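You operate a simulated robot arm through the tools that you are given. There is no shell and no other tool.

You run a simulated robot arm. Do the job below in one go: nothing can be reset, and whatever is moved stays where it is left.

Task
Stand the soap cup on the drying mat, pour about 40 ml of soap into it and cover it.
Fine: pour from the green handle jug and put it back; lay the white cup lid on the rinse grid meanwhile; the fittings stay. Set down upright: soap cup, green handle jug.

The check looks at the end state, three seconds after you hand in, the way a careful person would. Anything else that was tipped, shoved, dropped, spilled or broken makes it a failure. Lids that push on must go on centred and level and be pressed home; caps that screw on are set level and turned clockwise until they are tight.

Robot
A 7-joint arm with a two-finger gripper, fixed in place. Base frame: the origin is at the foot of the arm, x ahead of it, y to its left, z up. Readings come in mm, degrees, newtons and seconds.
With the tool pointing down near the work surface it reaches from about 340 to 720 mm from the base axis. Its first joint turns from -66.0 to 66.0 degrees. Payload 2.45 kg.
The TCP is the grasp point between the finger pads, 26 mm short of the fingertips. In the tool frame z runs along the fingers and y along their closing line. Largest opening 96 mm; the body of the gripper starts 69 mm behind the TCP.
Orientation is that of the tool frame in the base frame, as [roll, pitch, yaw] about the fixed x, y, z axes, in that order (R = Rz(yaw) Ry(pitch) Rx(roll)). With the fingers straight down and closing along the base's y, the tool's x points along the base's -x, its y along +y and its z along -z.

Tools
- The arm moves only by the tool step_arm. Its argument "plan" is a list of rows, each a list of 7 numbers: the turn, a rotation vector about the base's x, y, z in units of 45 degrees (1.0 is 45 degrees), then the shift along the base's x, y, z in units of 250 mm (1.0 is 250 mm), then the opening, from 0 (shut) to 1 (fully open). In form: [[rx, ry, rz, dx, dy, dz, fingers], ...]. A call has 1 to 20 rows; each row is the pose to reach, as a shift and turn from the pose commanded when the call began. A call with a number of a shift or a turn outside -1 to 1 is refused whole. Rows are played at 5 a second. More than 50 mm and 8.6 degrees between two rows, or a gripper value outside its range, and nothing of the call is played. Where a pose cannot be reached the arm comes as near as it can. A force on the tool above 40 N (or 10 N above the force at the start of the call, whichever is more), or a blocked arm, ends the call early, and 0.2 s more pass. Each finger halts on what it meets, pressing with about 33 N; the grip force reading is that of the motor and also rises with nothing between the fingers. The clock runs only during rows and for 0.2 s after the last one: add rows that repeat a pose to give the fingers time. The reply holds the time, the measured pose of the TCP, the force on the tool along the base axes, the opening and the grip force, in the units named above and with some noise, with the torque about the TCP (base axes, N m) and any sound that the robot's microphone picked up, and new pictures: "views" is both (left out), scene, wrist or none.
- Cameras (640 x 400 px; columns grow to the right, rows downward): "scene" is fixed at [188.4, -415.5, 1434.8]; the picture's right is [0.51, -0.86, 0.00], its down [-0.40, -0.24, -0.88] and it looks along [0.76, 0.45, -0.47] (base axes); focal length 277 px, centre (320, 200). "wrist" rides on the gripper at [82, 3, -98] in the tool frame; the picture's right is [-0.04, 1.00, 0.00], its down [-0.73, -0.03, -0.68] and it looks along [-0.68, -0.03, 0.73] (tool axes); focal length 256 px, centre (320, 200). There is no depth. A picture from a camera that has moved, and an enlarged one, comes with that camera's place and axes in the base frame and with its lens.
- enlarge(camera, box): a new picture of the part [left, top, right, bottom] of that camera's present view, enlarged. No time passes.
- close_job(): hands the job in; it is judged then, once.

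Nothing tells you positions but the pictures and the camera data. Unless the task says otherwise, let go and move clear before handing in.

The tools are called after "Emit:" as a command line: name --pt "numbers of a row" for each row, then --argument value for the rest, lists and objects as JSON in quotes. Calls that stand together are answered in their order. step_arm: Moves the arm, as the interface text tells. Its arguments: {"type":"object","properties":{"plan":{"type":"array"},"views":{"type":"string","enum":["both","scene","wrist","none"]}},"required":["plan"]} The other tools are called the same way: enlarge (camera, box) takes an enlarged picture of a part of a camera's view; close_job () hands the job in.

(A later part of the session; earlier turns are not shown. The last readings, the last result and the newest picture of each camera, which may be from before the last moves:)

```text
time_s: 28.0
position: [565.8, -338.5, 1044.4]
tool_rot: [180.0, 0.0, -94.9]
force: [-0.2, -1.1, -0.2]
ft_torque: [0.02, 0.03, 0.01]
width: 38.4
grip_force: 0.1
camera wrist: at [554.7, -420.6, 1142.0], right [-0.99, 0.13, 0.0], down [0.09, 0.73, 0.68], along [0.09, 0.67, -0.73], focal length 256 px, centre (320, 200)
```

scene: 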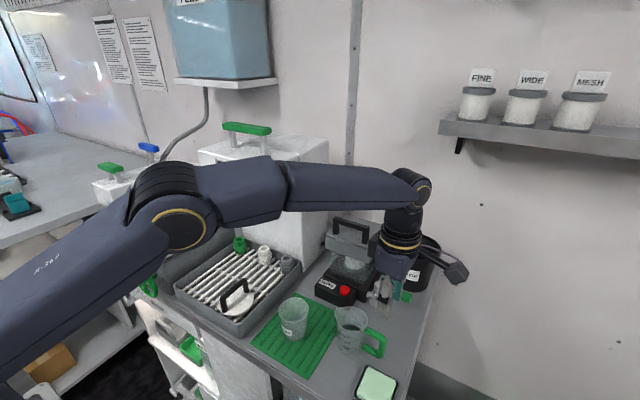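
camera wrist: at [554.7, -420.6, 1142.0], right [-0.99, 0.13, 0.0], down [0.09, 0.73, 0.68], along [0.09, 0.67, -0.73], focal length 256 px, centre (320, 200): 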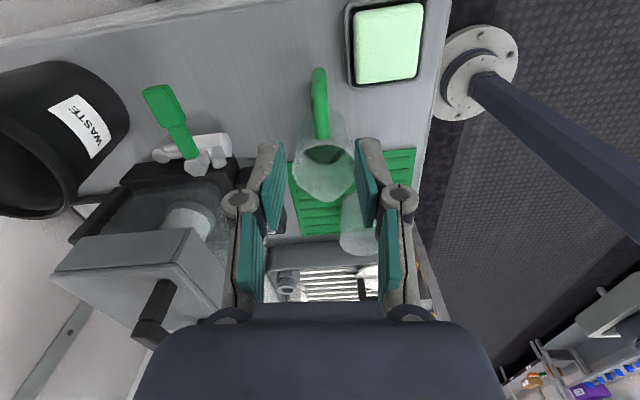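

The view is now along the handle toward the spout. I'll zoom in to fix the handle's position.

Emit:
enlarge --camera "wrist" --box '[250, 50, 390, 210]'

Emit:
enlarge --camera "scene" --box '[330, 230, 440, 380]'

```text
2.50 times, centred on (320, 130) of wrist
camera zoom: at [554.7, -420.6, 1142.0], right [-0.99, 0.13, 0.0], down [0.09, 0.73, 0.68], along [0.09, 0.67, -0.73], focal length 640 px, centre (320, 375)
```

zoom: 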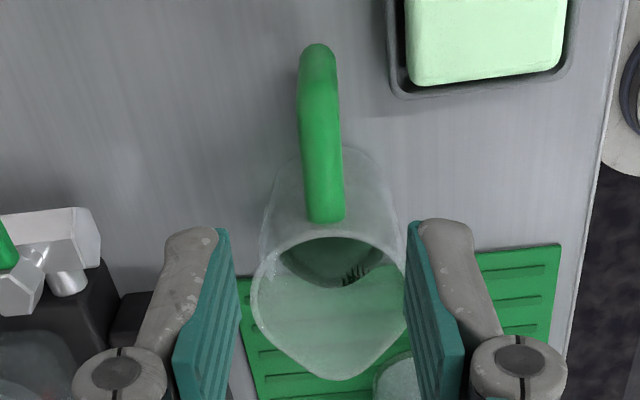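

```text
2.67 times, centred on (385, 305) of scene
camera zoom: at [188.4, -415.5, 1434.8], right [0.51, -0.86, 0.0], down [-0.4, -0.24, -0.88], along [0.76, 0.45, -0.47], focal length 738 px, centre (147, -80)
```

zoom: 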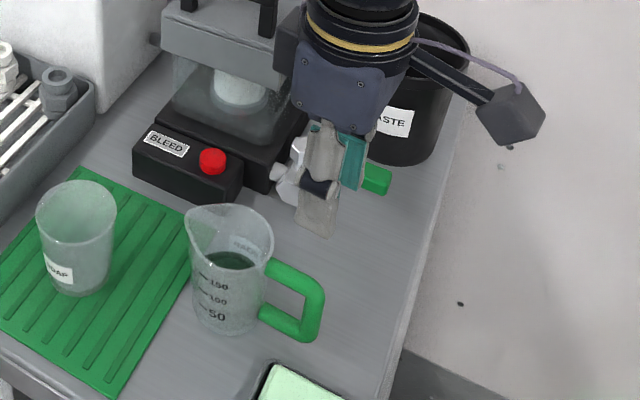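

The tool is centred on the handle to within about 1 mm. I'll descend to z≈908 and check before closing.

Emit:
step_arm --pt "0 0 0 0 0 -0.1 0.4" --pt "0 0 0 0 0 -0.2 0.4" --pt "0 0 0 0.002 -0.004 -0.3 0.4" --pt "0 0 0 0.002 -0.004 -0.4 0.4" --pt "0 0 0 0.002 -0.004 -0.48 0.4" --pt "0 0 0 0.002 -0.004 -0.545 0.4" --pt "0 0 0 0.002 -0.004 -0.545 0.4"

Emit:
enlarge --camera "scene" --box '[320, 270, 420, 380]'

Emit:
enlarge --camera "wrist" --box '[230, 20, 410, 220]'

```text
time_s: 29.6
position: [565.6, -339.9, 906.5]
tool_rot: [180.0, 0.0, -95.0]
force: [-0.2, 0.3, 0.0]
ft_torque: [-0.01, 0.02, 0.0]
width: 38.2
grip_force: 0.1
camera wrist: at [555.8, -421.7, 1005.8], right [-0.99, 0.13, 0.0], down [0.09, 0.73, 0.68], along [0.09, 0.67, -0.73], focal length 256 px, centre (320, 200)
```

scene: 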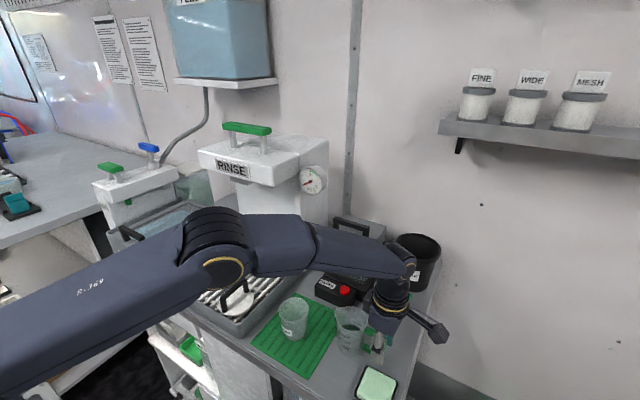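
wrist: 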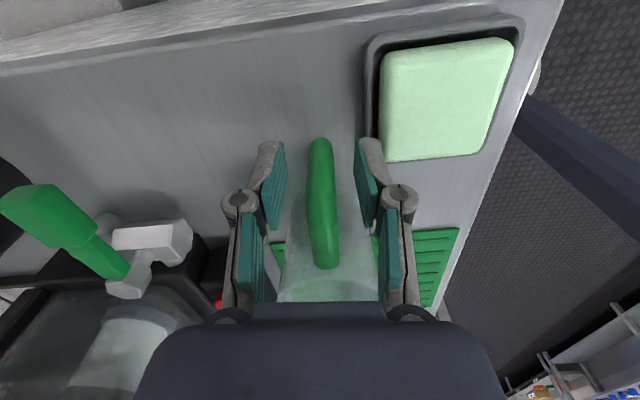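

```text
3.64 times, centred on (370, 325) of scene
camera zoom: at [188.4, -415.5, 1434.8], right [0.51, -0.86, 0.0], down [-0.4, -0.24, -0.88], along [0.76, 0.45, -0.47], focal length 1006 px, centre (138, -254)
```

zoom: 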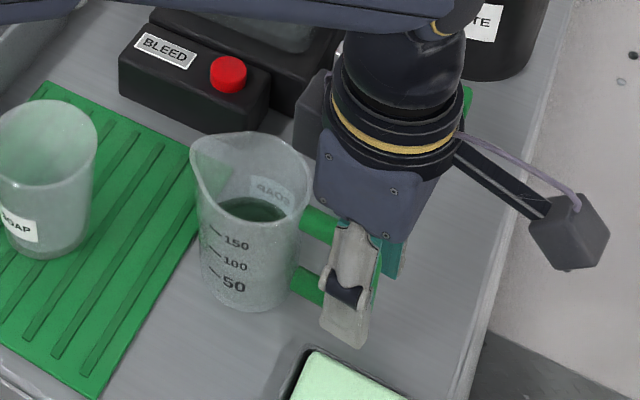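

```text
2.00 times, centred on (320, 120) of wrist
camera zoom: at [555.8, -421.7, 1005.8], right [-0.99, 0.13, 0.0], down [0.09, 0.73, 0.68], along [0.09, 0.67, -0.73], focal length 512 px, centre (320, 360)
```

zoom: 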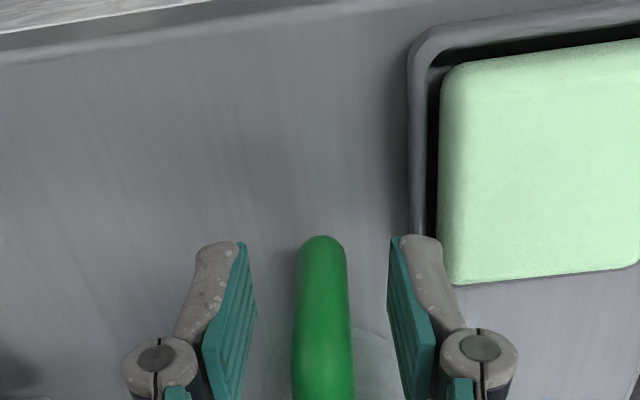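

The handle sits centrally between the pads, so I'll close on it.

Emit:
step_arm --pt "0 0 0 0 0 0 0.25" --pt "0 0 0 0 0 0 0.1" --pt "0 0 0 0 0 0 0" --pt "0 0 0 0 0 0 0" --pt "0 0 0 0 0 0 0" --views "none"

Emit:
step_arm --pt "0 0 0 0 0 0.004 0" --pt "0 0 0 0 0 0.008 0" --views "scene"

Emit:
enlarge --camera "scene" --box '[320, 290, 400, 370]'

```text
time_s: 30.8
position: [566.1, -340.0, 908.3]
tool_rot: [-179.9, 0.0, -94.9]
force: [0.6, -0.1, -0.2]
ft_torque: [-0.06, 0.0, 0.05]
width: 13.9
grip_force: 33.0
```

```text
time_s: 31.4
position: [566.5, -339.8, 907.9]
tool_rot: [179.9, 0.0, -94.9]
force: [0.7, 0.5, 0.3]
ft_torque: [-0.04, -0.02, -0.01]
width: 14.0
grip_force: 33.4
```

scene: 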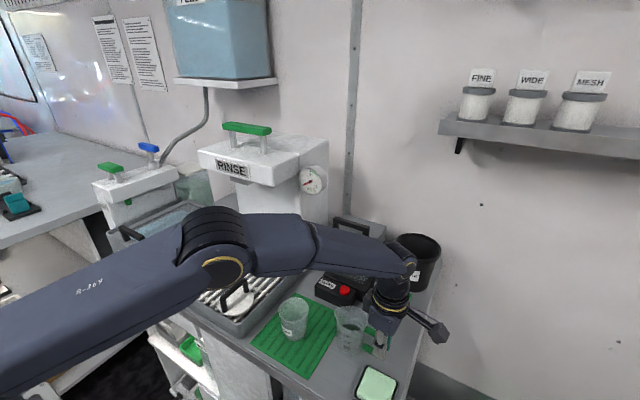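

```text
5.00 times, centred on (360, 330) of scene
camera zoom: at [188.4, -415.5, 1434.8], right [0.51, -0.86, 0.0], down [-0.4, -0.24, -0.88], along [0.76, 0.45, -0.47], focal length 1384 px, centre (120, -450)
```

zoom: 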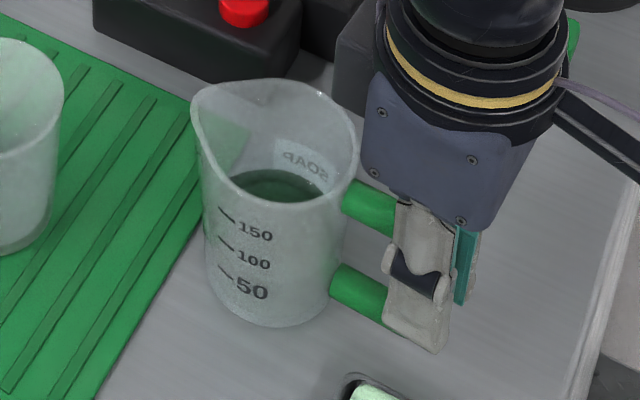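

The jug is gripped. I'll lift it gently by about 60 mm.

Emit:
step_arm --pt "0 0 0 0 0 0.01 0" --pt "0 0 0 0 0 0.03 0" --pt "0 0 0 0 0 0.06 0" --pt "0 0 0 0 0 0.1 0" --pt "0 0 0 0 0 0.14 0" --pt "0 0 0 0 0 0.18 0" --pt "0 0 0 0 0 0.22 0" --pt "0 0 0 0 0 0.25 0" --pt "0 0 0 0 0 0.26 0" --pt "0 0 0 0 0 0.26 0"

Emit:
enlarge --camera "scene" --box '[320, 270, 400, 350]'

```text
time_s: 33.6
position: [565.5, -339.8, 973.7]
tool_rot: [-180.0, -0.1, -95.1]
force: [-0.1, 0.1, -1.3]
ft_torque: [-0.09, 0.03, 0.01]
width: 14.1
grip_force: 33.2
camera wrist: at [555.5, -421.7, 1072.8], right [-0.99, 0.13, 0.0], down [0.09, 0.73, 0.68], along [0.09, 0.67, -0.73], focal length 256 px, centre (320, 200)
```

scene: 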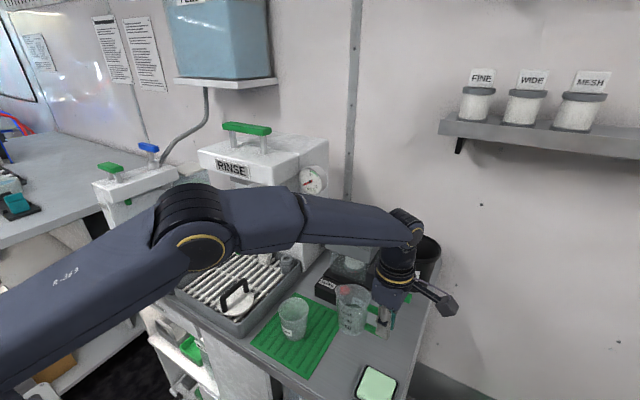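
wrist: 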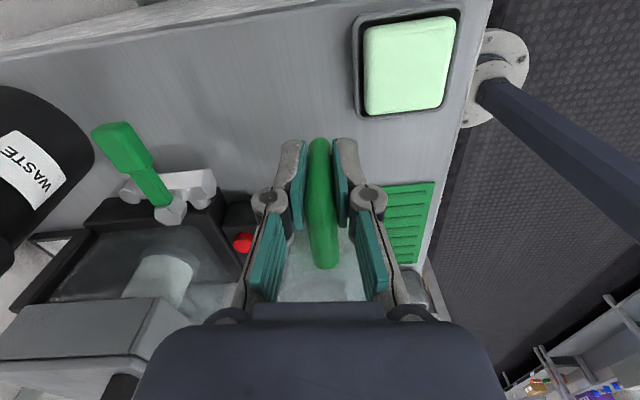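

```text
5.00 times, centred on (360, 310) of scene
camera zoom: at [188.4, -415.5, 1434.8], right [0.51, -0.86, 0.0], down [-0.4, -0.24, -0.88], along [0.76, 0.45, -0.47], focal length 1384 px, centre (120, -350)
```

zoom: 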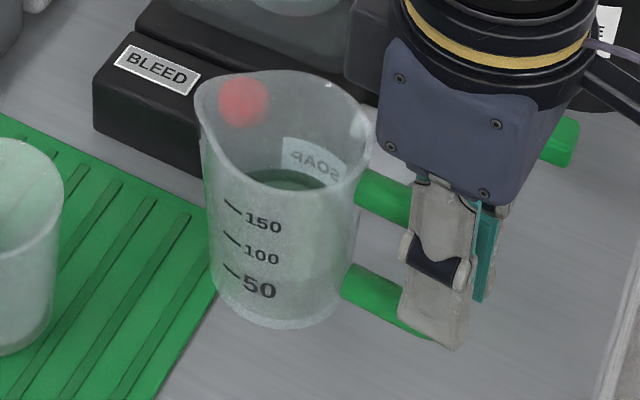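

The reading is about 1.3 N, and I judge roughly 55 ml of soap in the jug, at about the 50 mark. I'll bring the spout over the cup with a pre-tilt of 40°, below my estimated pour start of about 53°.

Emit:
step_arm --pt "0 0 0 -0.005 0.01 0.03 0" --pt "-0.05 0.0044 0 -0.018 0.035 0.06 0" --pt "-0.15 0.013 0 -0.035 0.07 0.09 0" --pt "-0.25 0.022 0 -0.055 0.11 0.11 0" --pt "-0.35 0.031 0 -0.075 0.15 0.13 0" --pt "-0.45 0.04 0 -0.1 0.19 0.14 0" --pt "-0.55 0.049 0 -0.12 0.23 0.146 0" --pt "-0.65 0.057 0 -0.14 0.27 0.146 0" --pt "-0.75 0.066 0 -0.16 0.305 0.146 0" --pt "-0.83 0.073 0 -0.17 0.33 0.146 0" --pt "-0.885 0.078 0 -0.176 0.338 0.146 0" --pt "-0.885 0.078 0 -0.176 0.338 0.146 0" --pt "-0.885 0.078 0 -0.176 0.338 0.146 0"

Emit:
enlarge --camera "scene" --box '[260, 250, 380, 350]'

Emit:
enlarge --camera "wrist" --box '[220, 100, 420, 320]'

```text
time_s: 36.4
position: [521.5, -256.0, 1010.5]
tool_rot: [-179.9, -40.1, -95.0]
force: [0.0, 0.3, -1.3]
ft_torque: [-0.07, 0.01, -0.01]
width: 14.1
grip_force: 32.8
camera wrist: at [518.7, -255.5, 1138.5], right [-0.99, 0.12, -0.03], down [0.12, 0.99, 0.05], along [0.03, 0.05, -1.0], focal length 256 px, centre (320, 200)
```

scene: 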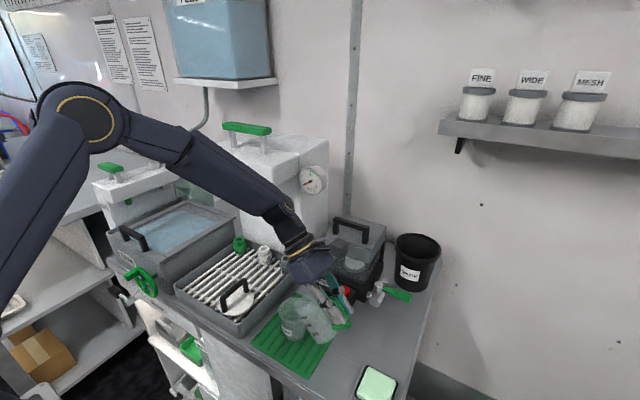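
wrist: 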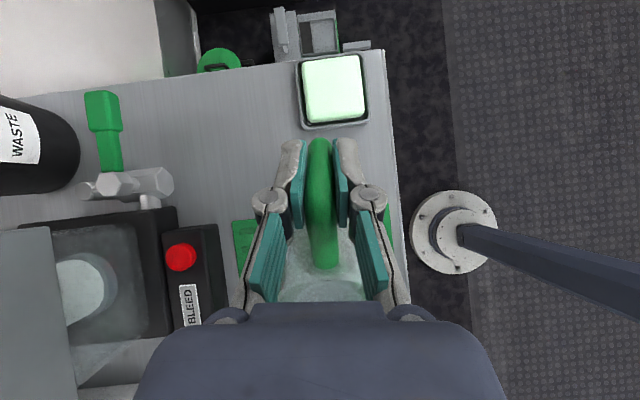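

```text
4.00 times, centred on (320, 300) of scene
camera zoom: at [188.4, -415.5, 1434.8], right [0.51, -0.86, 0.0], down [-0.4, -0.24, -0.88], along [0.76, 0.45, -0.47], focal length 1107 px, centre (320, -200)
```

zoom: 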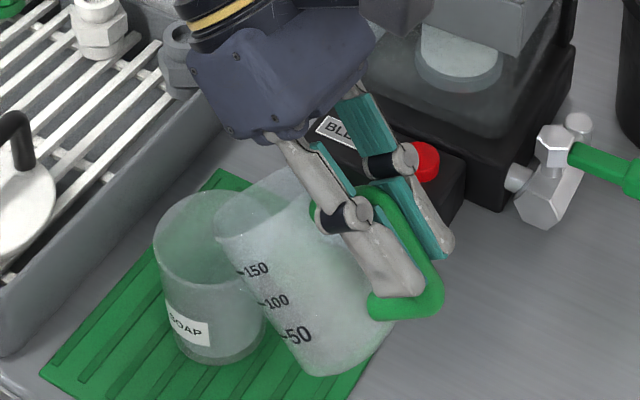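

```text
1.82 times, centred on (320, 210) of wrist
camera zoom: at [518.7, -255.5, 1138.5], right [-0.99, 0.12, -0.03], down [0.12, 0.99, 0.05], along [0.03, 0.05, -1.0], focal length 465 px, centre (320, 182)
```

zoom: 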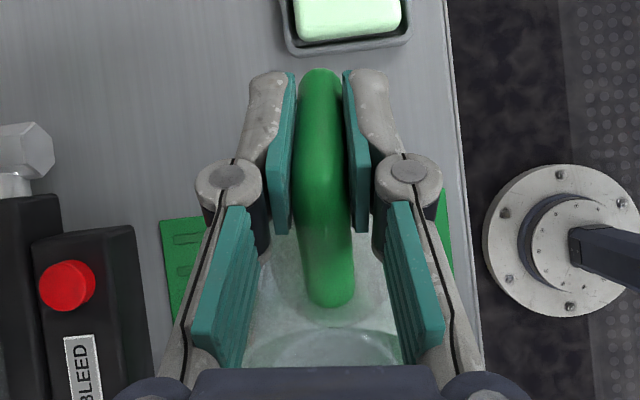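

Emit:
enlarge --camera "scene" --box '[290, 280, 350, 345]'

```text
6.15 times, centred on (320, 312) of scene
camera zoom: at [188.4, -415.5, 1434.8], right [0.51, -0.86, 0.0], down [-0.4, -0.24, -0.88], along [0.76, 0.45, -0.47], focal length 1703 px, centre (320, -492)
```

zoom: 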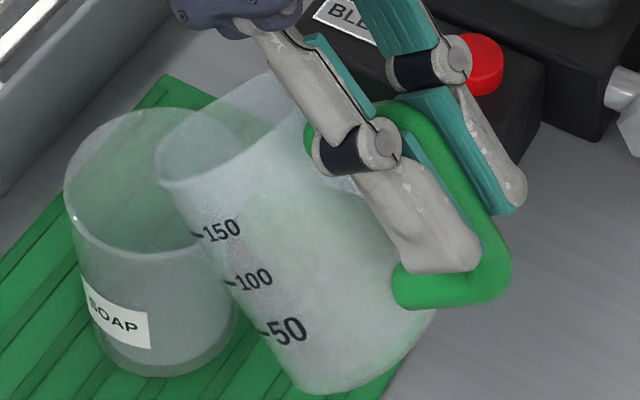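

The spout tip is over the cup, roughly (527,−147) at about 945. I'll raise it a little and tilt slowly to 50°, keeping the tip about 30 mm above the rim.

Emit:
step_arm --pt "-0.02 0.002 0 0.002 0.0 0.04 0" --pt "-0.08 0.007 0 0.003 0.01 0.07 0" --pt "-0.15 0.013 0 0.005 0.022 0.095 0" --pt "-0.2213 0.0196 0 0.007 0.034 0.106 0" --pt "-0.2213 0.0196 0 0.007 0.034 0.106 0" --pt "-0.2213 0.0196 0 0.007 0.034 0.106 0" --pt "-0.2213 0.0196 0 0.007 0.034 0.106 0" --pt "-0.2213 0.0196 0 0.007 0.034 0.106 0" --views "scene"

Emit:
enlarge --camera "scene" --box '[280, 270, 350, 345]'

```text
time_s: 38.2
position: [523.2, -246.7, 1036.8]
tool_rot: [-180.0, -50.0, -94.9]
force: [0.4, 0.7, -0.1]
ft_torque: [-0.02, 0.02, -0.02]
width: 13.7
grip_force: 32.8
```

scene: 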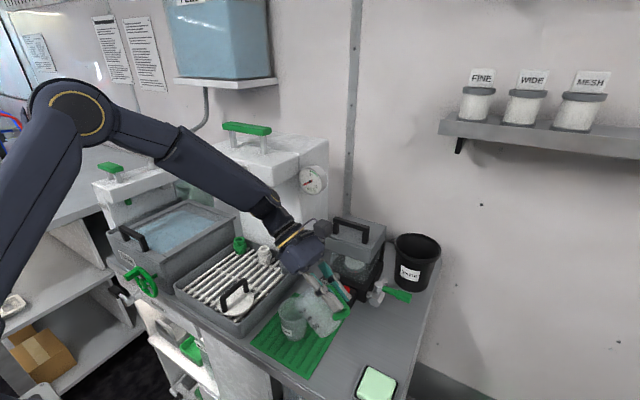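

```text
5.33 times, centred on (315, 308) of scene
camera zoom: at [188.4, -415.5, 1434.8], right [0.51, -0.86, 0.0], down [-0.4, -0.24, -0.88], along [0.76, 0.45, -0.47], focal length 1476 px, centre (347, -373)
```

zoom: 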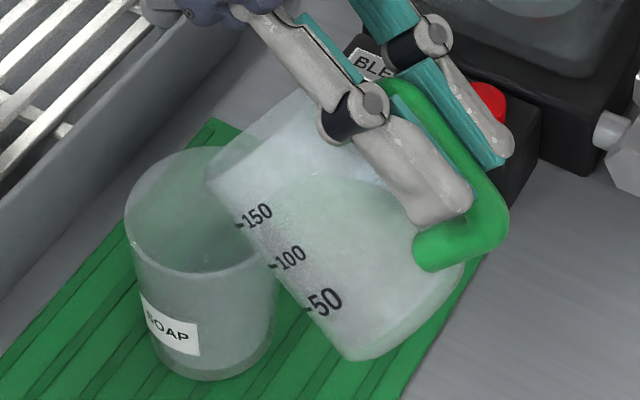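

Emit:
enlarge --camera "scene" --box '[275, 295, 325, 345]'

Emit:
step_arm --pt "0 0 0 0 0 0 0" --views "wrist"

Emit:
step_arm --pt "0 0 0 0 0 0 0" --views "none"

Emit:
step_arm --pt "0 0 0 0 0 0 0" --views "none"

Emit:
step_arm --pt "0 0 0 0 0 0 0" --views "none"

```text
8.00 times, centred on (300, 320) of scene
camera zoom: at [188.4, -415.5, 1434.8], right [0.51, -0.86, 0.0], down [-0.4, -0.24, -0.88], along [0.76, 0.45, -0.47], focal length 2214 px, centre (480, -760)
```

zoom: 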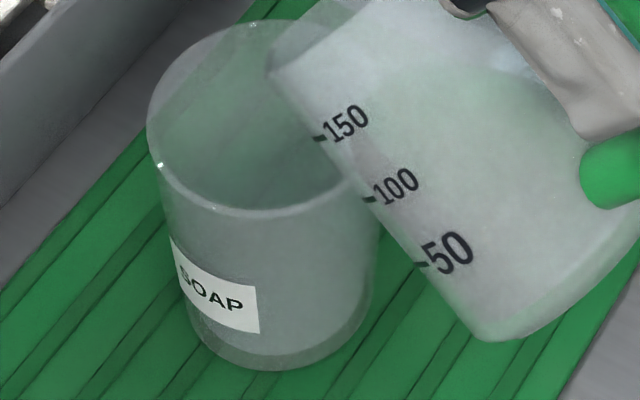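

```text
time_s: 38.6
position: [523.0, -247.3, 1038.4]
tool_rot: [-180.0, -50.0, -94.9]
force: [0.5, 0.1, -1.4]
ft_torque: [-0.03, -0.03, 0.0]
width: 14.2
grip_force: 33.3
camera wrist: at [522.3, -224.6, 1163.2], right [-0.99, 0.11, -0.03], down [0.12, 0.99, -0.13], along [0.02, -0.13, -0.99], focal length 256 px, centre (320, 200)
```

wrist: 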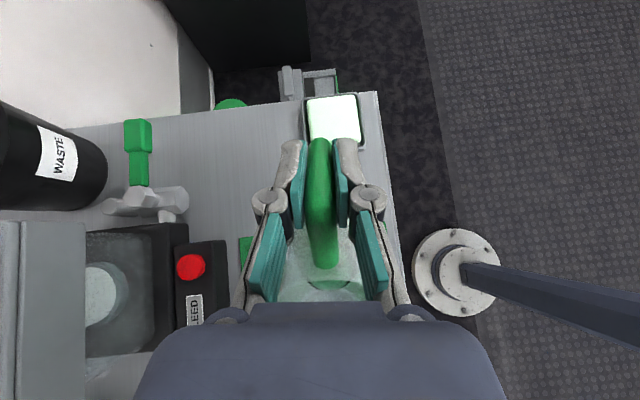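

```text
time_s: 39.0
position: [523.3, -247.8, 1037.6]
tool_rot: [179.9, -50.0, -94.9]
force: [-0.6, -0.1, -2.0]
ft_torque: [-0.01, 0.02, 0.01]
width: 14.2
grip_force: 32.8
```

```text
time_s: 39.4
position: [522.0, -247.6, 1037.0]
tool_rot: [-180.0, -50.1, -94.9]
force: [-0.5, -0.4, -0.6]
ft_torque: [-0.04, -0.04, 0.0]
width: 13.9
grip_force: 32.9
```

```text
time_s: 39.8
position: [523.6, -246.2, 1036.6]
tool_rot: [-180.0, -49.9, -95.0]
force: [-0.3, 0.0, -0.7]
ft_torque: [-0.04, 0.01, -0.01]
width: 13.9
grip_force: 33.6
```

No soap is in the cup yet at 50°. I'll continue slowly to 55°.

Emit:
step_arm --pt "-0.037 0.0033 0 0.001 0.01 0.011 0" --pt "-0.074 0.0065 0 0.002 0.02 0.021 0" --pt "-0.1107 0.0098 0 0.0024 0.029 0.032 0" --pt "-0.1107 0.0098 0 0.0024 0.029 0.032 0" --pt "-0.1107 0.0098 0 0.0024 0.029 0.032 0" --pt "-0.1107 0.0098 0 0.0024 0.029 0.032 0" --views "scene"

Emit:
enlarge --camera "scene" --box '[275, 290, 335, 350]'

```text
time_s: 41.2
position: [523.7, -240.0, 1044.4]
tool_rot: [180.0, -55.0, -95.1]
force: [0.3, -1.3, -0.9]
ft_torque: [-0.01, 0.02, -0.02]
width: 13.9
grip_force: 33.2
```

scene: 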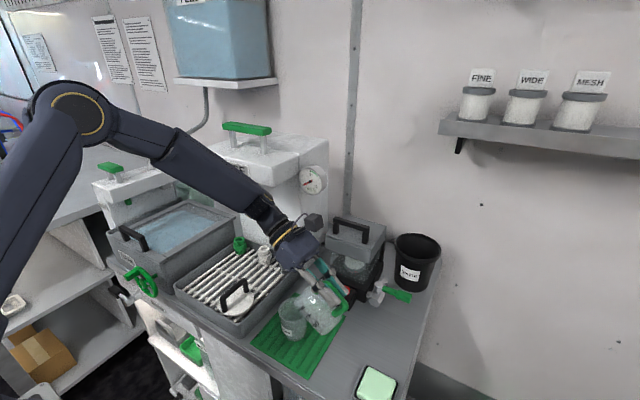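

```text
6.67 times, centred on (305, 320) of scene
camera zoom: at [188.4, -415.5, 1434.8], right [0.51, -0.86, 0.0], down [-0.4, -0.24, -0.88], along [0.76, 0.45, -0.47], focal length 1845 px, centre (420, -600)
```

zoom: 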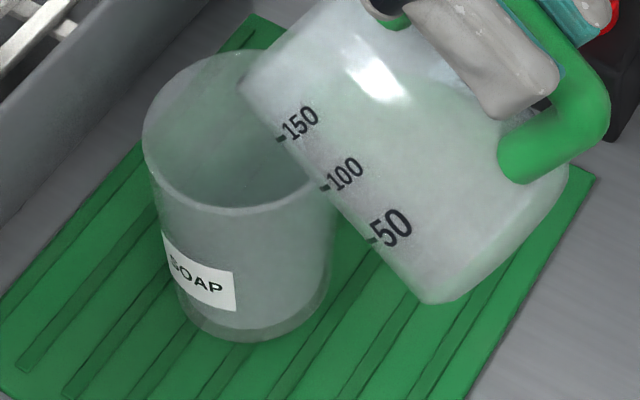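

Still no visible flow, so I'll go on to 58°.

Emit:
step_arm --pt "-0.033 0.003 0 0.0008 0.009 0.0087 0" --pt "-0.0664 0.0059 0 0.0016 0.0188 0.0174 0" --pt "-0.0664 0.0059 0 0.0016 0.0188 0.0174 0" --pt "-0.0664 0.0059 0 0.0016 0.0188 0.0174 0" --pt "-0.0664 0.0059 0 0.0016 0.0188 0.0174 0" --views "scene"

Emit:
enlarge --camera "scene" --box '[275, 290, 335, 350]'

```text
time_s: 42.4
position: [525.8, -236.4, 1049.9]
tool_rot: [-179.9, -58.0, -95.0]
force: [-0.4, 0.1, -1.5]
ft_torque: [-0.02, -0.02, 0.02]
width: 14.0
grip_force: 32.7
```

scene: 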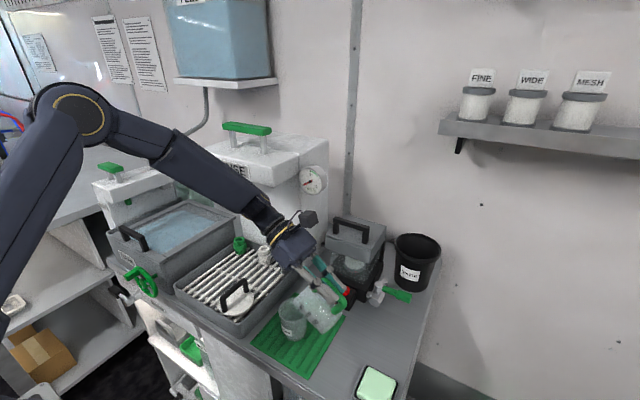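

```text
6.67 times, centred on (305, 320) of scene
camera zoom: at [188.4, -415.5, 1434.8], right [0.51, -0.86, 0.0], down [-0.4, -0.24, -0.88], along [0.76, 0.45, -0.47], focal length 1845 px, centre (420, -600)
```

zoom: 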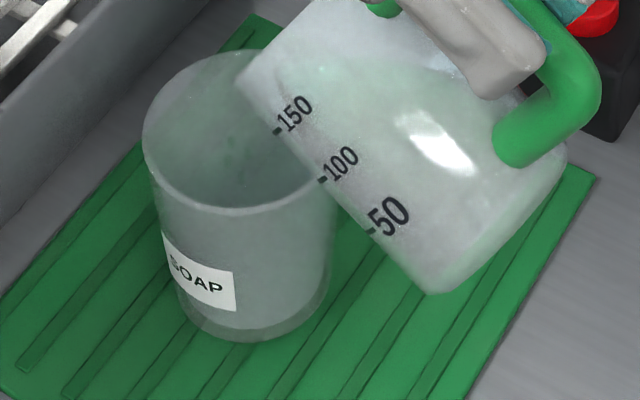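

Something greenish may be showing inside the cup, so I'll zoom in closer.

Emit:
enlarge --camera "scene" --box '[282, 292, 318, 328]'

Emit:
step_arm --pt "0 0 0 0 0 0 0" --pt "0 0 0 0 0 0 0" --views "scene"

Emit:
enlarge --camera "scene" --box '[275, 295, 325, 345]'

```text
11.11 times, centred on (300, 310) of scene
camera zoom: at [188.4, -415.5, 1434.8], right [0.51, -0.86, 0.0], down [-0.4, -0.24, -0.88], along [0.76, 0.45, -0.47], focal length 3075 px, centre (542, -1022)
```

zoom: 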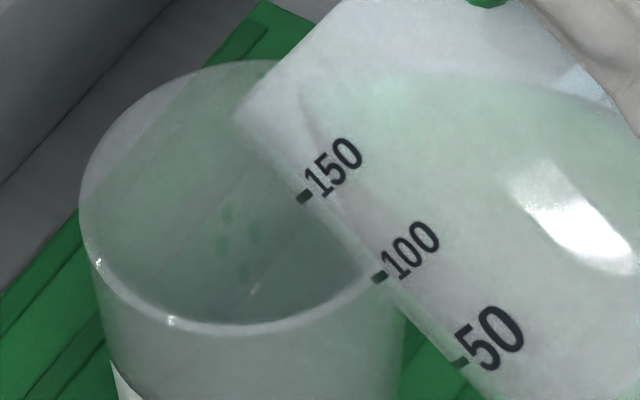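

```text
time_s: 43.0
position: [524.8, -236.1, 1049.1]
tool_rot: [180.0, -58.1, -95.1]
force: [0.0, -0.5, -1.7]
ft_torque: [-0.01, 0.01, 0.0]
width: 13.9
grip_force: 33.2
```

scene: 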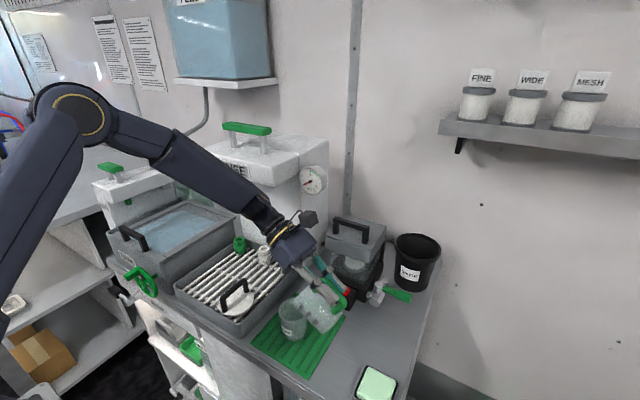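

```text
8.00 times, centred on (300, 320) of scene
camera zoom: at [188.4, -415.5, 1434.8], right [0.51, -0.86, 0.0], down [-0.4, -0.24, -0.88], along [0.76, 0.45, -0.47], focal length 2214 px, centre (480, -760)
```

zoom: 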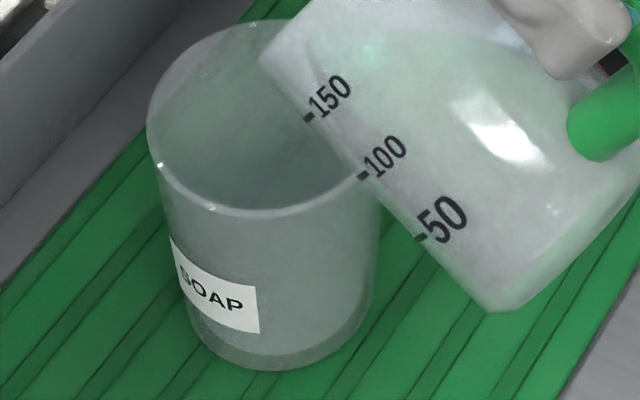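

Droplets are falling into the cup at 58°, so the pour has just started there. I'll step to 60° and watch.

Emit:
step_arm --pt "-0.022 0.002 0 0.0006 0.0066 0.0058 0" --pt "-0.0443 0.0039 0 0.0012 0.0132 0.0116 0" --pt "-0.0443 0.0039 0 0.0012 0.0132 0.0116 0" --pt "-0.0443 0.0039 0 0.0012 0.0132 0.0116 0" --views "scene"

Emit:
enlarge --camera "scene" --box '[275, 295, 325, 345]'

Emit:
step_arm --pt "0 0 0 0 0 0 0" --pt "0 0 0 0 0 0 0" --pt "0 0 0 0 0 0 0" --views "scene"

Emit:
enlarge --camera "scene" --box '[275, 295, 325, 345]'

```text
time_s: 44.0
position: [524.3, -232.2, 1052.6]
tool_rot: [180.0, -60.1, -95.0]
force: [1.1, -0.6, -0.5]
ft_torque: [-0.01, -0.01, -0.04]
width: 13.9
grip_force: 33.3
```

scene: 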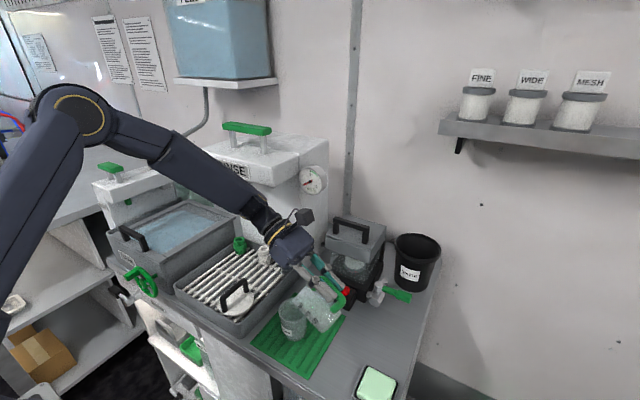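

```text
8.00 times, centred on (300, 320) of scene
camera zoom: at [188.4, -415.5, 1434.8], right [0.51, -0.86, 0.0], down [-0.4, -0.24, -0.88], along [0.76, 0.45, -0.47], focal length 2214 px, centre (480, -760)
```

zoom: 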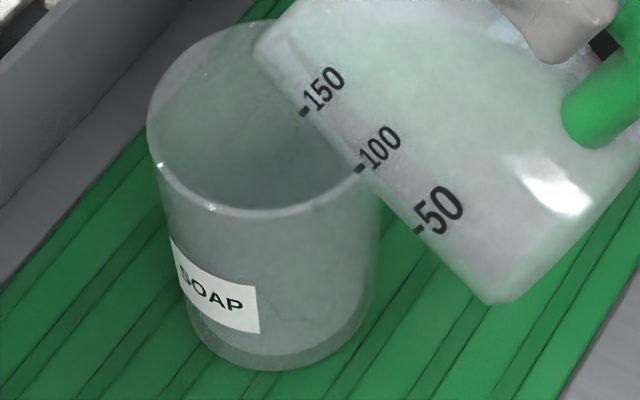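

```text
time_s: 44.8
position: [525.0, -231.9, 1051.9]
tool_rot: [180.0, -60.0, -95.1]
force: [-0.5, 0.0, -1.5]
ft_torque: [-0.02, 0.0, 0.0]
width: 13.7
grip_force: 33.1
```

scene: 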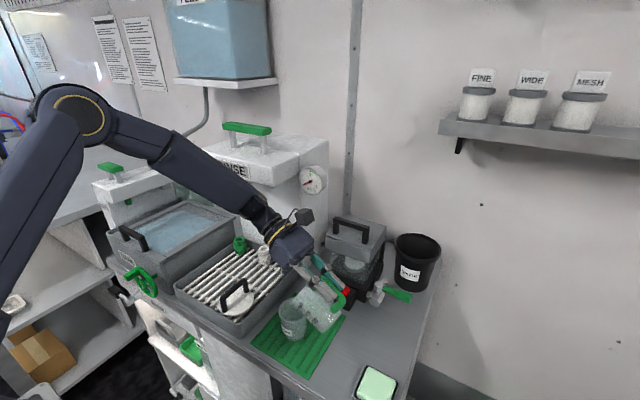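

```text
8.00 times, centred on (300, 320) of scene
camera zoom: at [188.4, -415.5, 1434.8], right [0.51, -0.86, 0.0], down [-0.4, -0.24, -0.88], along [0.76, 0.45, -0.47], focal length 2214 px, centre (480, -760)
```

zoom: 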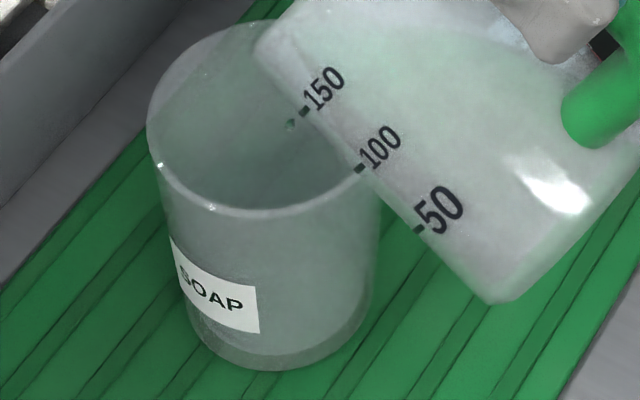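

A drop is falling well inside the cup. I'll step to 63° and hold.

Emit:
step_arm --pt "-0.033 0.003 0 0.001 0.0102 0.008 0" --pt "-0.0664 0.0059 0 0.002 0.0204 0.016 0" --pt "-0.0664 0.0059 0 0.002 0.0204 0.016 0" --views "scene"

Emit:
enlarge --camera "scene" --box '[275, 295, 325, 345]'

Emit:
step_arm --pt "0 0 0 0 0 0 0" --pt "0 0 0 0 0 0 0" --pt "0 0 0 0 0 0 0" --pt "0 0 0 0 0 0 0" --views "scene"

Emit:
enlarge --camera "scene" --box '[275, 295, 325, 345]'

```text
time_s: 45.6
position: [525.0, -226.7, 1057.0]
tool_rot: [179.9, -63.0, -95.0]
force: [1.0, 0.6, -1.2]
ft_torque: [-0.01, -0.01, 0.02]
width: 13.9
grip_force: 32.8
```

scene: 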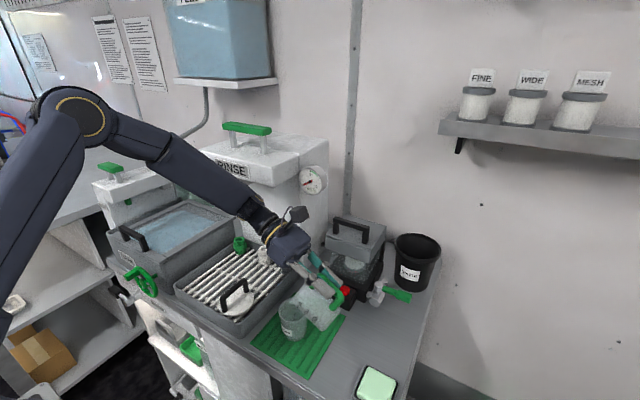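

```text
8.00 times, centred on (300, 320) of scene
camera zoom: at [188.4, -415.5, 1434.8], right [0.51, -0.86, 0.0], down [-0.4, -0.24, -0.88], along [0.76, 0.45, -0.47], focal length 2214 px, centre (480, -760)
```

zoom: 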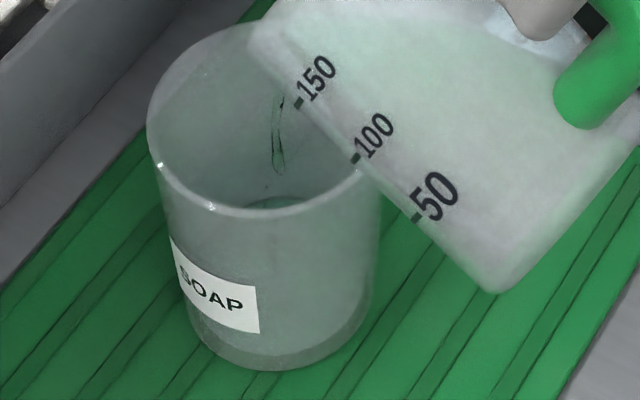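

```text
time_s: 46.6
position: [526.0, -228.1, 1056.5]
tool_rot: [-180.0, -63.0, -94.9]
force: [-0.7, 1.1, -0.3]
ft_torque: [-0.01, 0.04, 0.01]
width: 14.0
grip_force: 32.9
```

scene: 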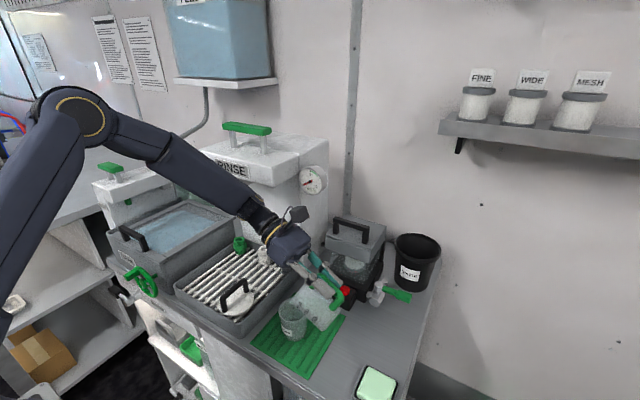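

```text
8.00 times, centred on (300, 320) of scene
camera zoom: at [188.4, -415.5, 1434.8], right [0.51, -0.86, 0.0], down [-0.4, -0.24, -0.88], along [0.76, 0.45, -0.47], focal length 2214 px, centre (480, -760)
```

zoom: 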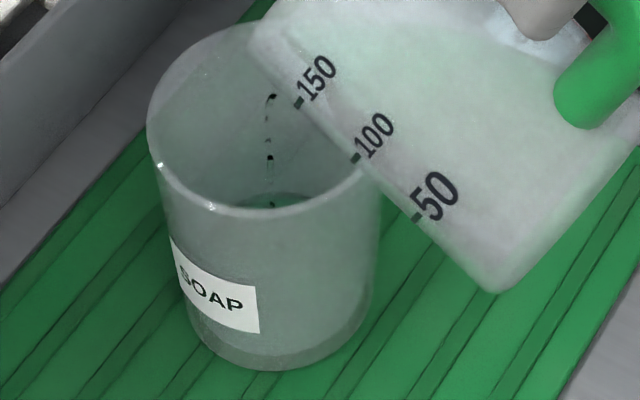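

Flow is clear now and the liquid surface has become visible in the cup. I'll hold to let it drain to equilibrium at 63°.

Emit:
step_arm --pt "0 0 0 0 0 0 0" --pt "0 0 0 0 0 0 0" --pt "0 0 0 0 0 0 0" --pt "0 0 0 0 0 0 0" --pt "0 0 0 0 0 0 0" --pt "0 0 0 0 0 0 0" --pt "0 0 0 0 0 0 0" --pt "0 0 0 0 0 0 0" --views "scene"

Emit:
enlarge --camera "scene" --box '[275, 295, 325, 345]'

```text
time_s: 48.4
position: [525.8, -226.4, 1057.8]
tool_rot: [179.9, -63.0, -95.0]
force: [-0.9, 0.9, -1.6]
ft_torque: [0.03, 0.0, 0.03]
width: 14.1
grip_force: 32.4
```

scene: 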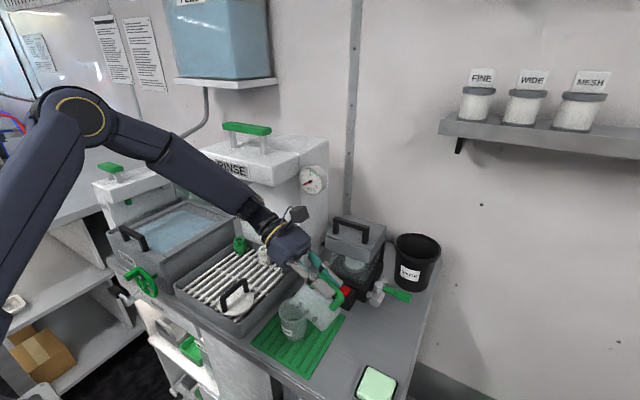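

```text
8.00 times, centred on (300, 320) of scene
camera zoom: at [188.4, -415.5, 1434.8], right [0.51, -0.86, 0.0], down [-0.4, -0.24, -0.88], along [0.76, 0.45, -0.47], focal length 2214 px, centre (480, -760)
```

zoom: 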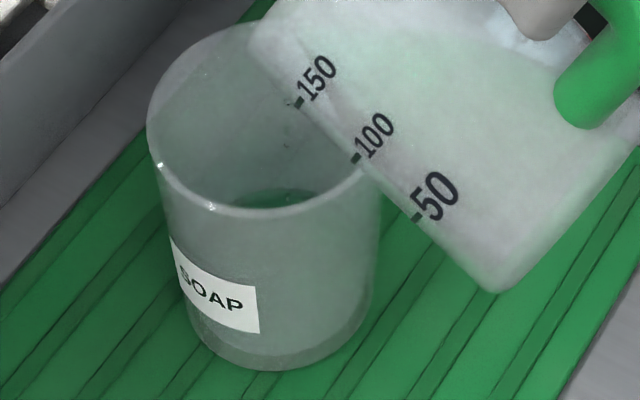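

The level is rising slowly, and I estimate 10–15 ml so far. I'll step to 66° and hold for about 1.5 s.

Emit:
step_arm --pt "-0.033 0.003 0 0.0009 0.0106 0.0074 0" --pt "-0.0664 0.0059 0 0.0018 0.0212 0.0148 0" --pt "-0.0664 0.0059 0 0.0018 0.0212 0.0148 0" --pt "-0.0664 0.0059 0 0.0018 0.0212 0.0148 0" --pt "-0.0664 0.0059 0 0.0018 0.0212 0.0148 0" --pt "-0.0664 0.0059 0 0.0018 0.0212 0.0148 0" --pt "-0.0664 0.0059 0 0.0018 0.0212 0.0148 0" --views "scene"

Emit:
enlarge --camera "scene" --box '[275, 295, 325, 345]'

Emit:
enlarge --camera "scene" --box '[285, 280, 345, 340]'

```text
time_s: 50.0
position: [525.9, -222.6, 1060.0]
tool_rot: [179.9, -66.0, -95.1]
force: [-0.1, -0.3, 0.1]
ft_torque: [0.01, -0.02, 0.03]
width: 13.9
grip_force: 33.0
```

scene: 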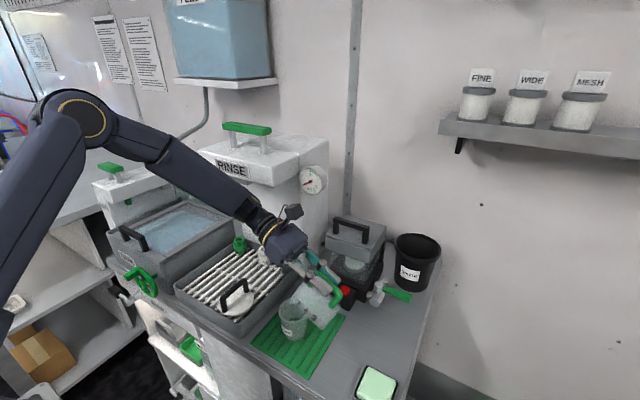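

```text
8.00 times, centred on (300, 320) of scene
camera zoom: at [188.4, -415.5, 1434.8], right [0.51, -0.86, 0.0], down [-0.4, -0.24, -0.88], along [0.76, 0.45, -0.47], focal length 2214 px, centre (480, -760)
```

zoom: 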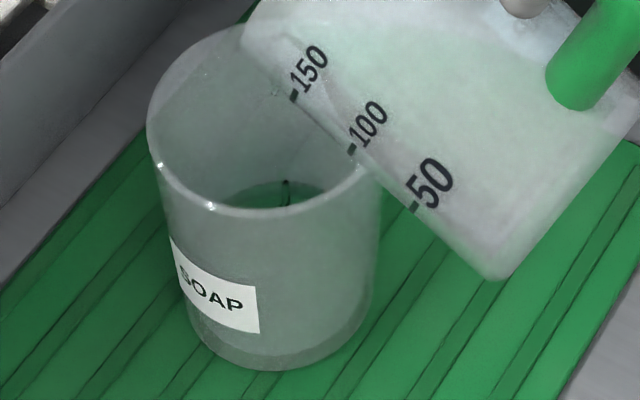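

```text
6.67 times, centred on (315, 310) of scene
camera zoom: at [188.4, -415.5, 1434.8], right [0.51, -0.86, 0.0], down [-0.4, -0.24, -0.88], along [0.76, 0.45, -0.47], focal length 1845 px, centre (353, -533)
```

zoom: 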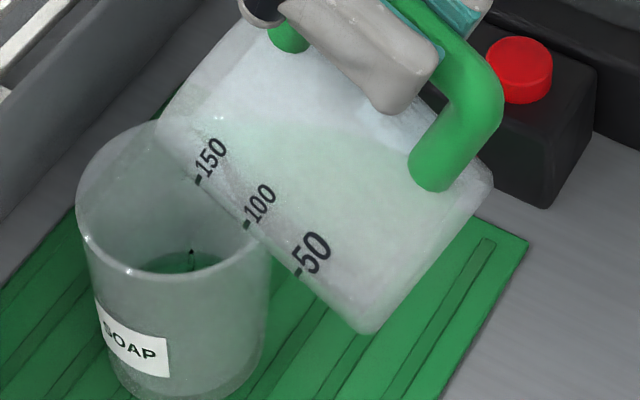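

The level's back edge is at about row 182. I'll hold at 66° a bit longer.

Emit:
step_arm --pt "0 0 0 0 0 0 0" --pt "0 0 0 0 0 0 0" --pt "0 0 0 0 0 0 0" --pt "0 0 0 0 0 0 0" --pt "0 0 0 0 0 0 0" --pt "0 0 0 0 0 0 0" --pt "0 0 0 0 0 0 0" --pt "0 0 0 0 0 0 0" --views "scene"

Emit:
enlarge --camera "scene" --box '[275, 295, 325, 345]'

```text
time_s: 51.8
position: [525.0, -221.2, 1060.8]
tool_rot: [179.9, -66.0, -95.0]
force: [0.4, 1.3, -0.6]
ft_torque: [0.04, -0.02, -0.03]
width: 13.9
grip_force: 33.3
```

scene: 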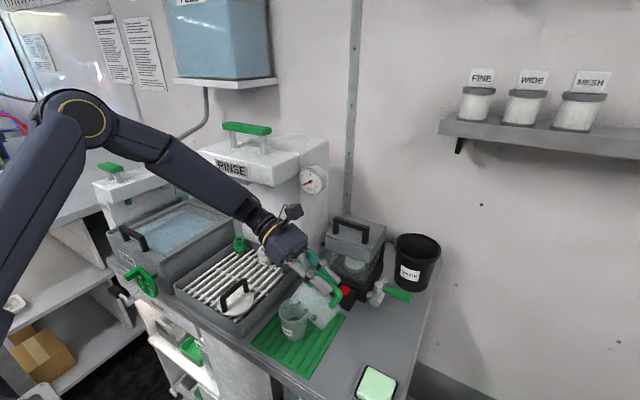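

```text
8.00 times, centred on (300, 320) of scene
camera zoom: at [188.4, -415.5, 1434.8], right [0.51, -0.86, 0.0], down [-0.4, -0.24, -0.88], along [0.76, 0.45, -0.47], focal length 2214 px, centre (480, -760)
```

zoom: 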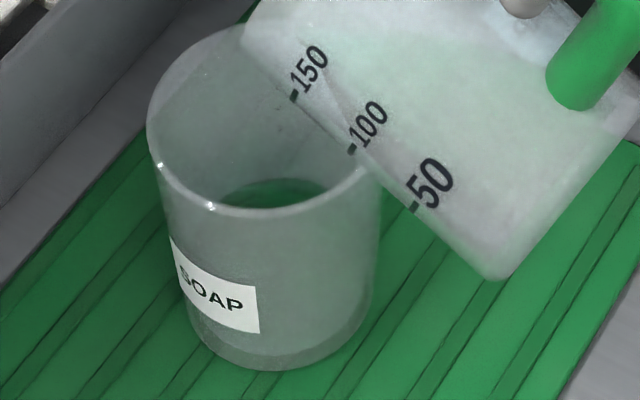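

Emit:
enlarge --camera "scene" --box '[285, 300, 321, 328]'

Emit:
enlarge --camera "scene" --box '[280, 318, 316, 346]'

```text
14.29 times, centred on (303, 314) of scene
camera zoom: at [188.4, -415.5, 1434.8], right [0.51, -0.86, 0.0], down [-0.4, -0.24, -0.88], along [0.76, 0.45, -0.47], focal length 3953 px, centre (563, -1429)
```

zoom: 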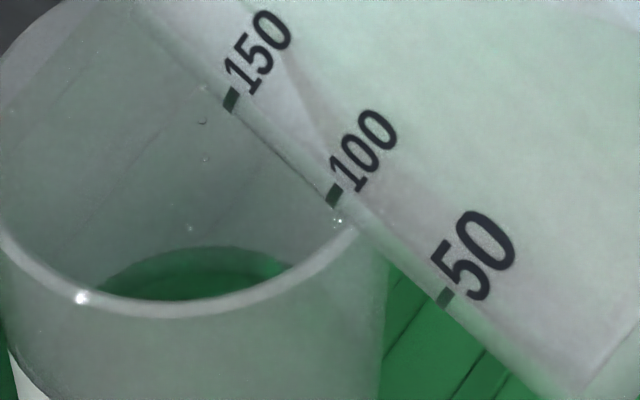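

```text
14.29 times, centred on (298, 332) of scene
camera zoom: at [188.4, -415.5, 1434.8], right [0.51, -0.86, 0.0], down [-0.4, -0.24, -0.88], along [0.76, 0.45, -0.47], focal length 3953 px, centre (634, -1686)
```

zoom: 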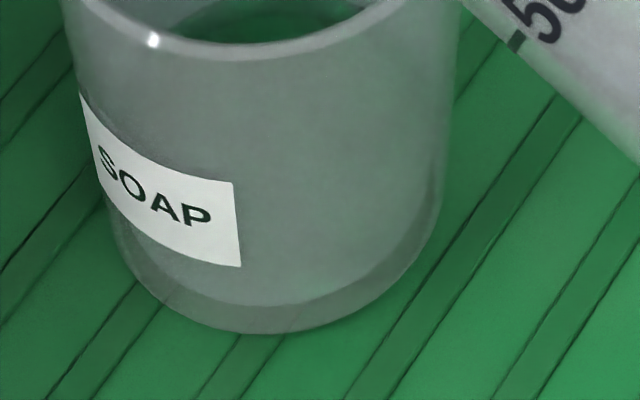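

By my geometry the cup holds about 23 ml: the back edge is at row 247 in this zoom and 40 ml would put it near row 211. I'll step to 69°.

Emit:
step_arm --pt "-0.033 0.003 0 0.001 0.011 0.007 0" --pt "-0.0664 0.0059 0 0.002 0.022 0.014 0" --pt "-0.0664 0.0059 0 0.002 0.022 0.014 0" --pt "-0.0664 0.0059 0 0.002 0.022 0.014 0" --pt "-0.0664 0.0059 0 0.002 0.022 0.014 0" --pt "-0.0664 0.0059 0 0.002 0.022 0.014 0" --pt "-0.0664 0.0059 0 0.002 0.022 0.014 0" --pt "-0.0664 0.0059 0 0.002 0.022 0.014 0" --pt "-0.0664 0.0059 0 0.002 0.022 0.014 0" --pt "-0.0664 0.0059 0 0.002 0.022 0.014 0" --pt "-0.0664 0.0059 0 0.002 0.022 0.014 0" --pt "-0.0664 0.0059 0 0.002 0.022 0.014 0" --pt "-0.0664 0.0059 0 0.002 0.022 0.014 0" --views "scene"

Emit:
enlarge --camera "scene" --box '[285, 300, 321, 328]'

```text
time_s: 54.6
position: [525.6, -216.8, 1063.0]
tool_rot: [179.9, -69.1, -95.0]
force: [0.3, 0.9, -1.0]
ft_torque: [0.0, 0.02, -0.01]
width: 13.9
grip_force: 32.8
```

scene: 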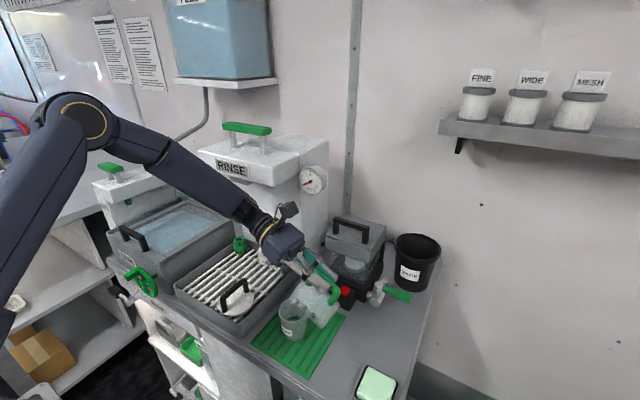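

```text
14.29 times, centred on (303, 314) of scene
camera zoom: at [188.4, -415.5, 1434.8], right [0.51, -0.86, 0.0], down [-0.4, -0.24, -0.88], along [0.76, 0.45, -0.47], focal length 3953 px, centre (563, -1429)
```

zoom: 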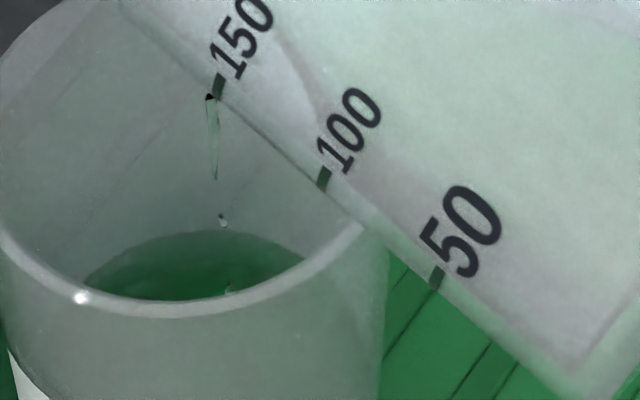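

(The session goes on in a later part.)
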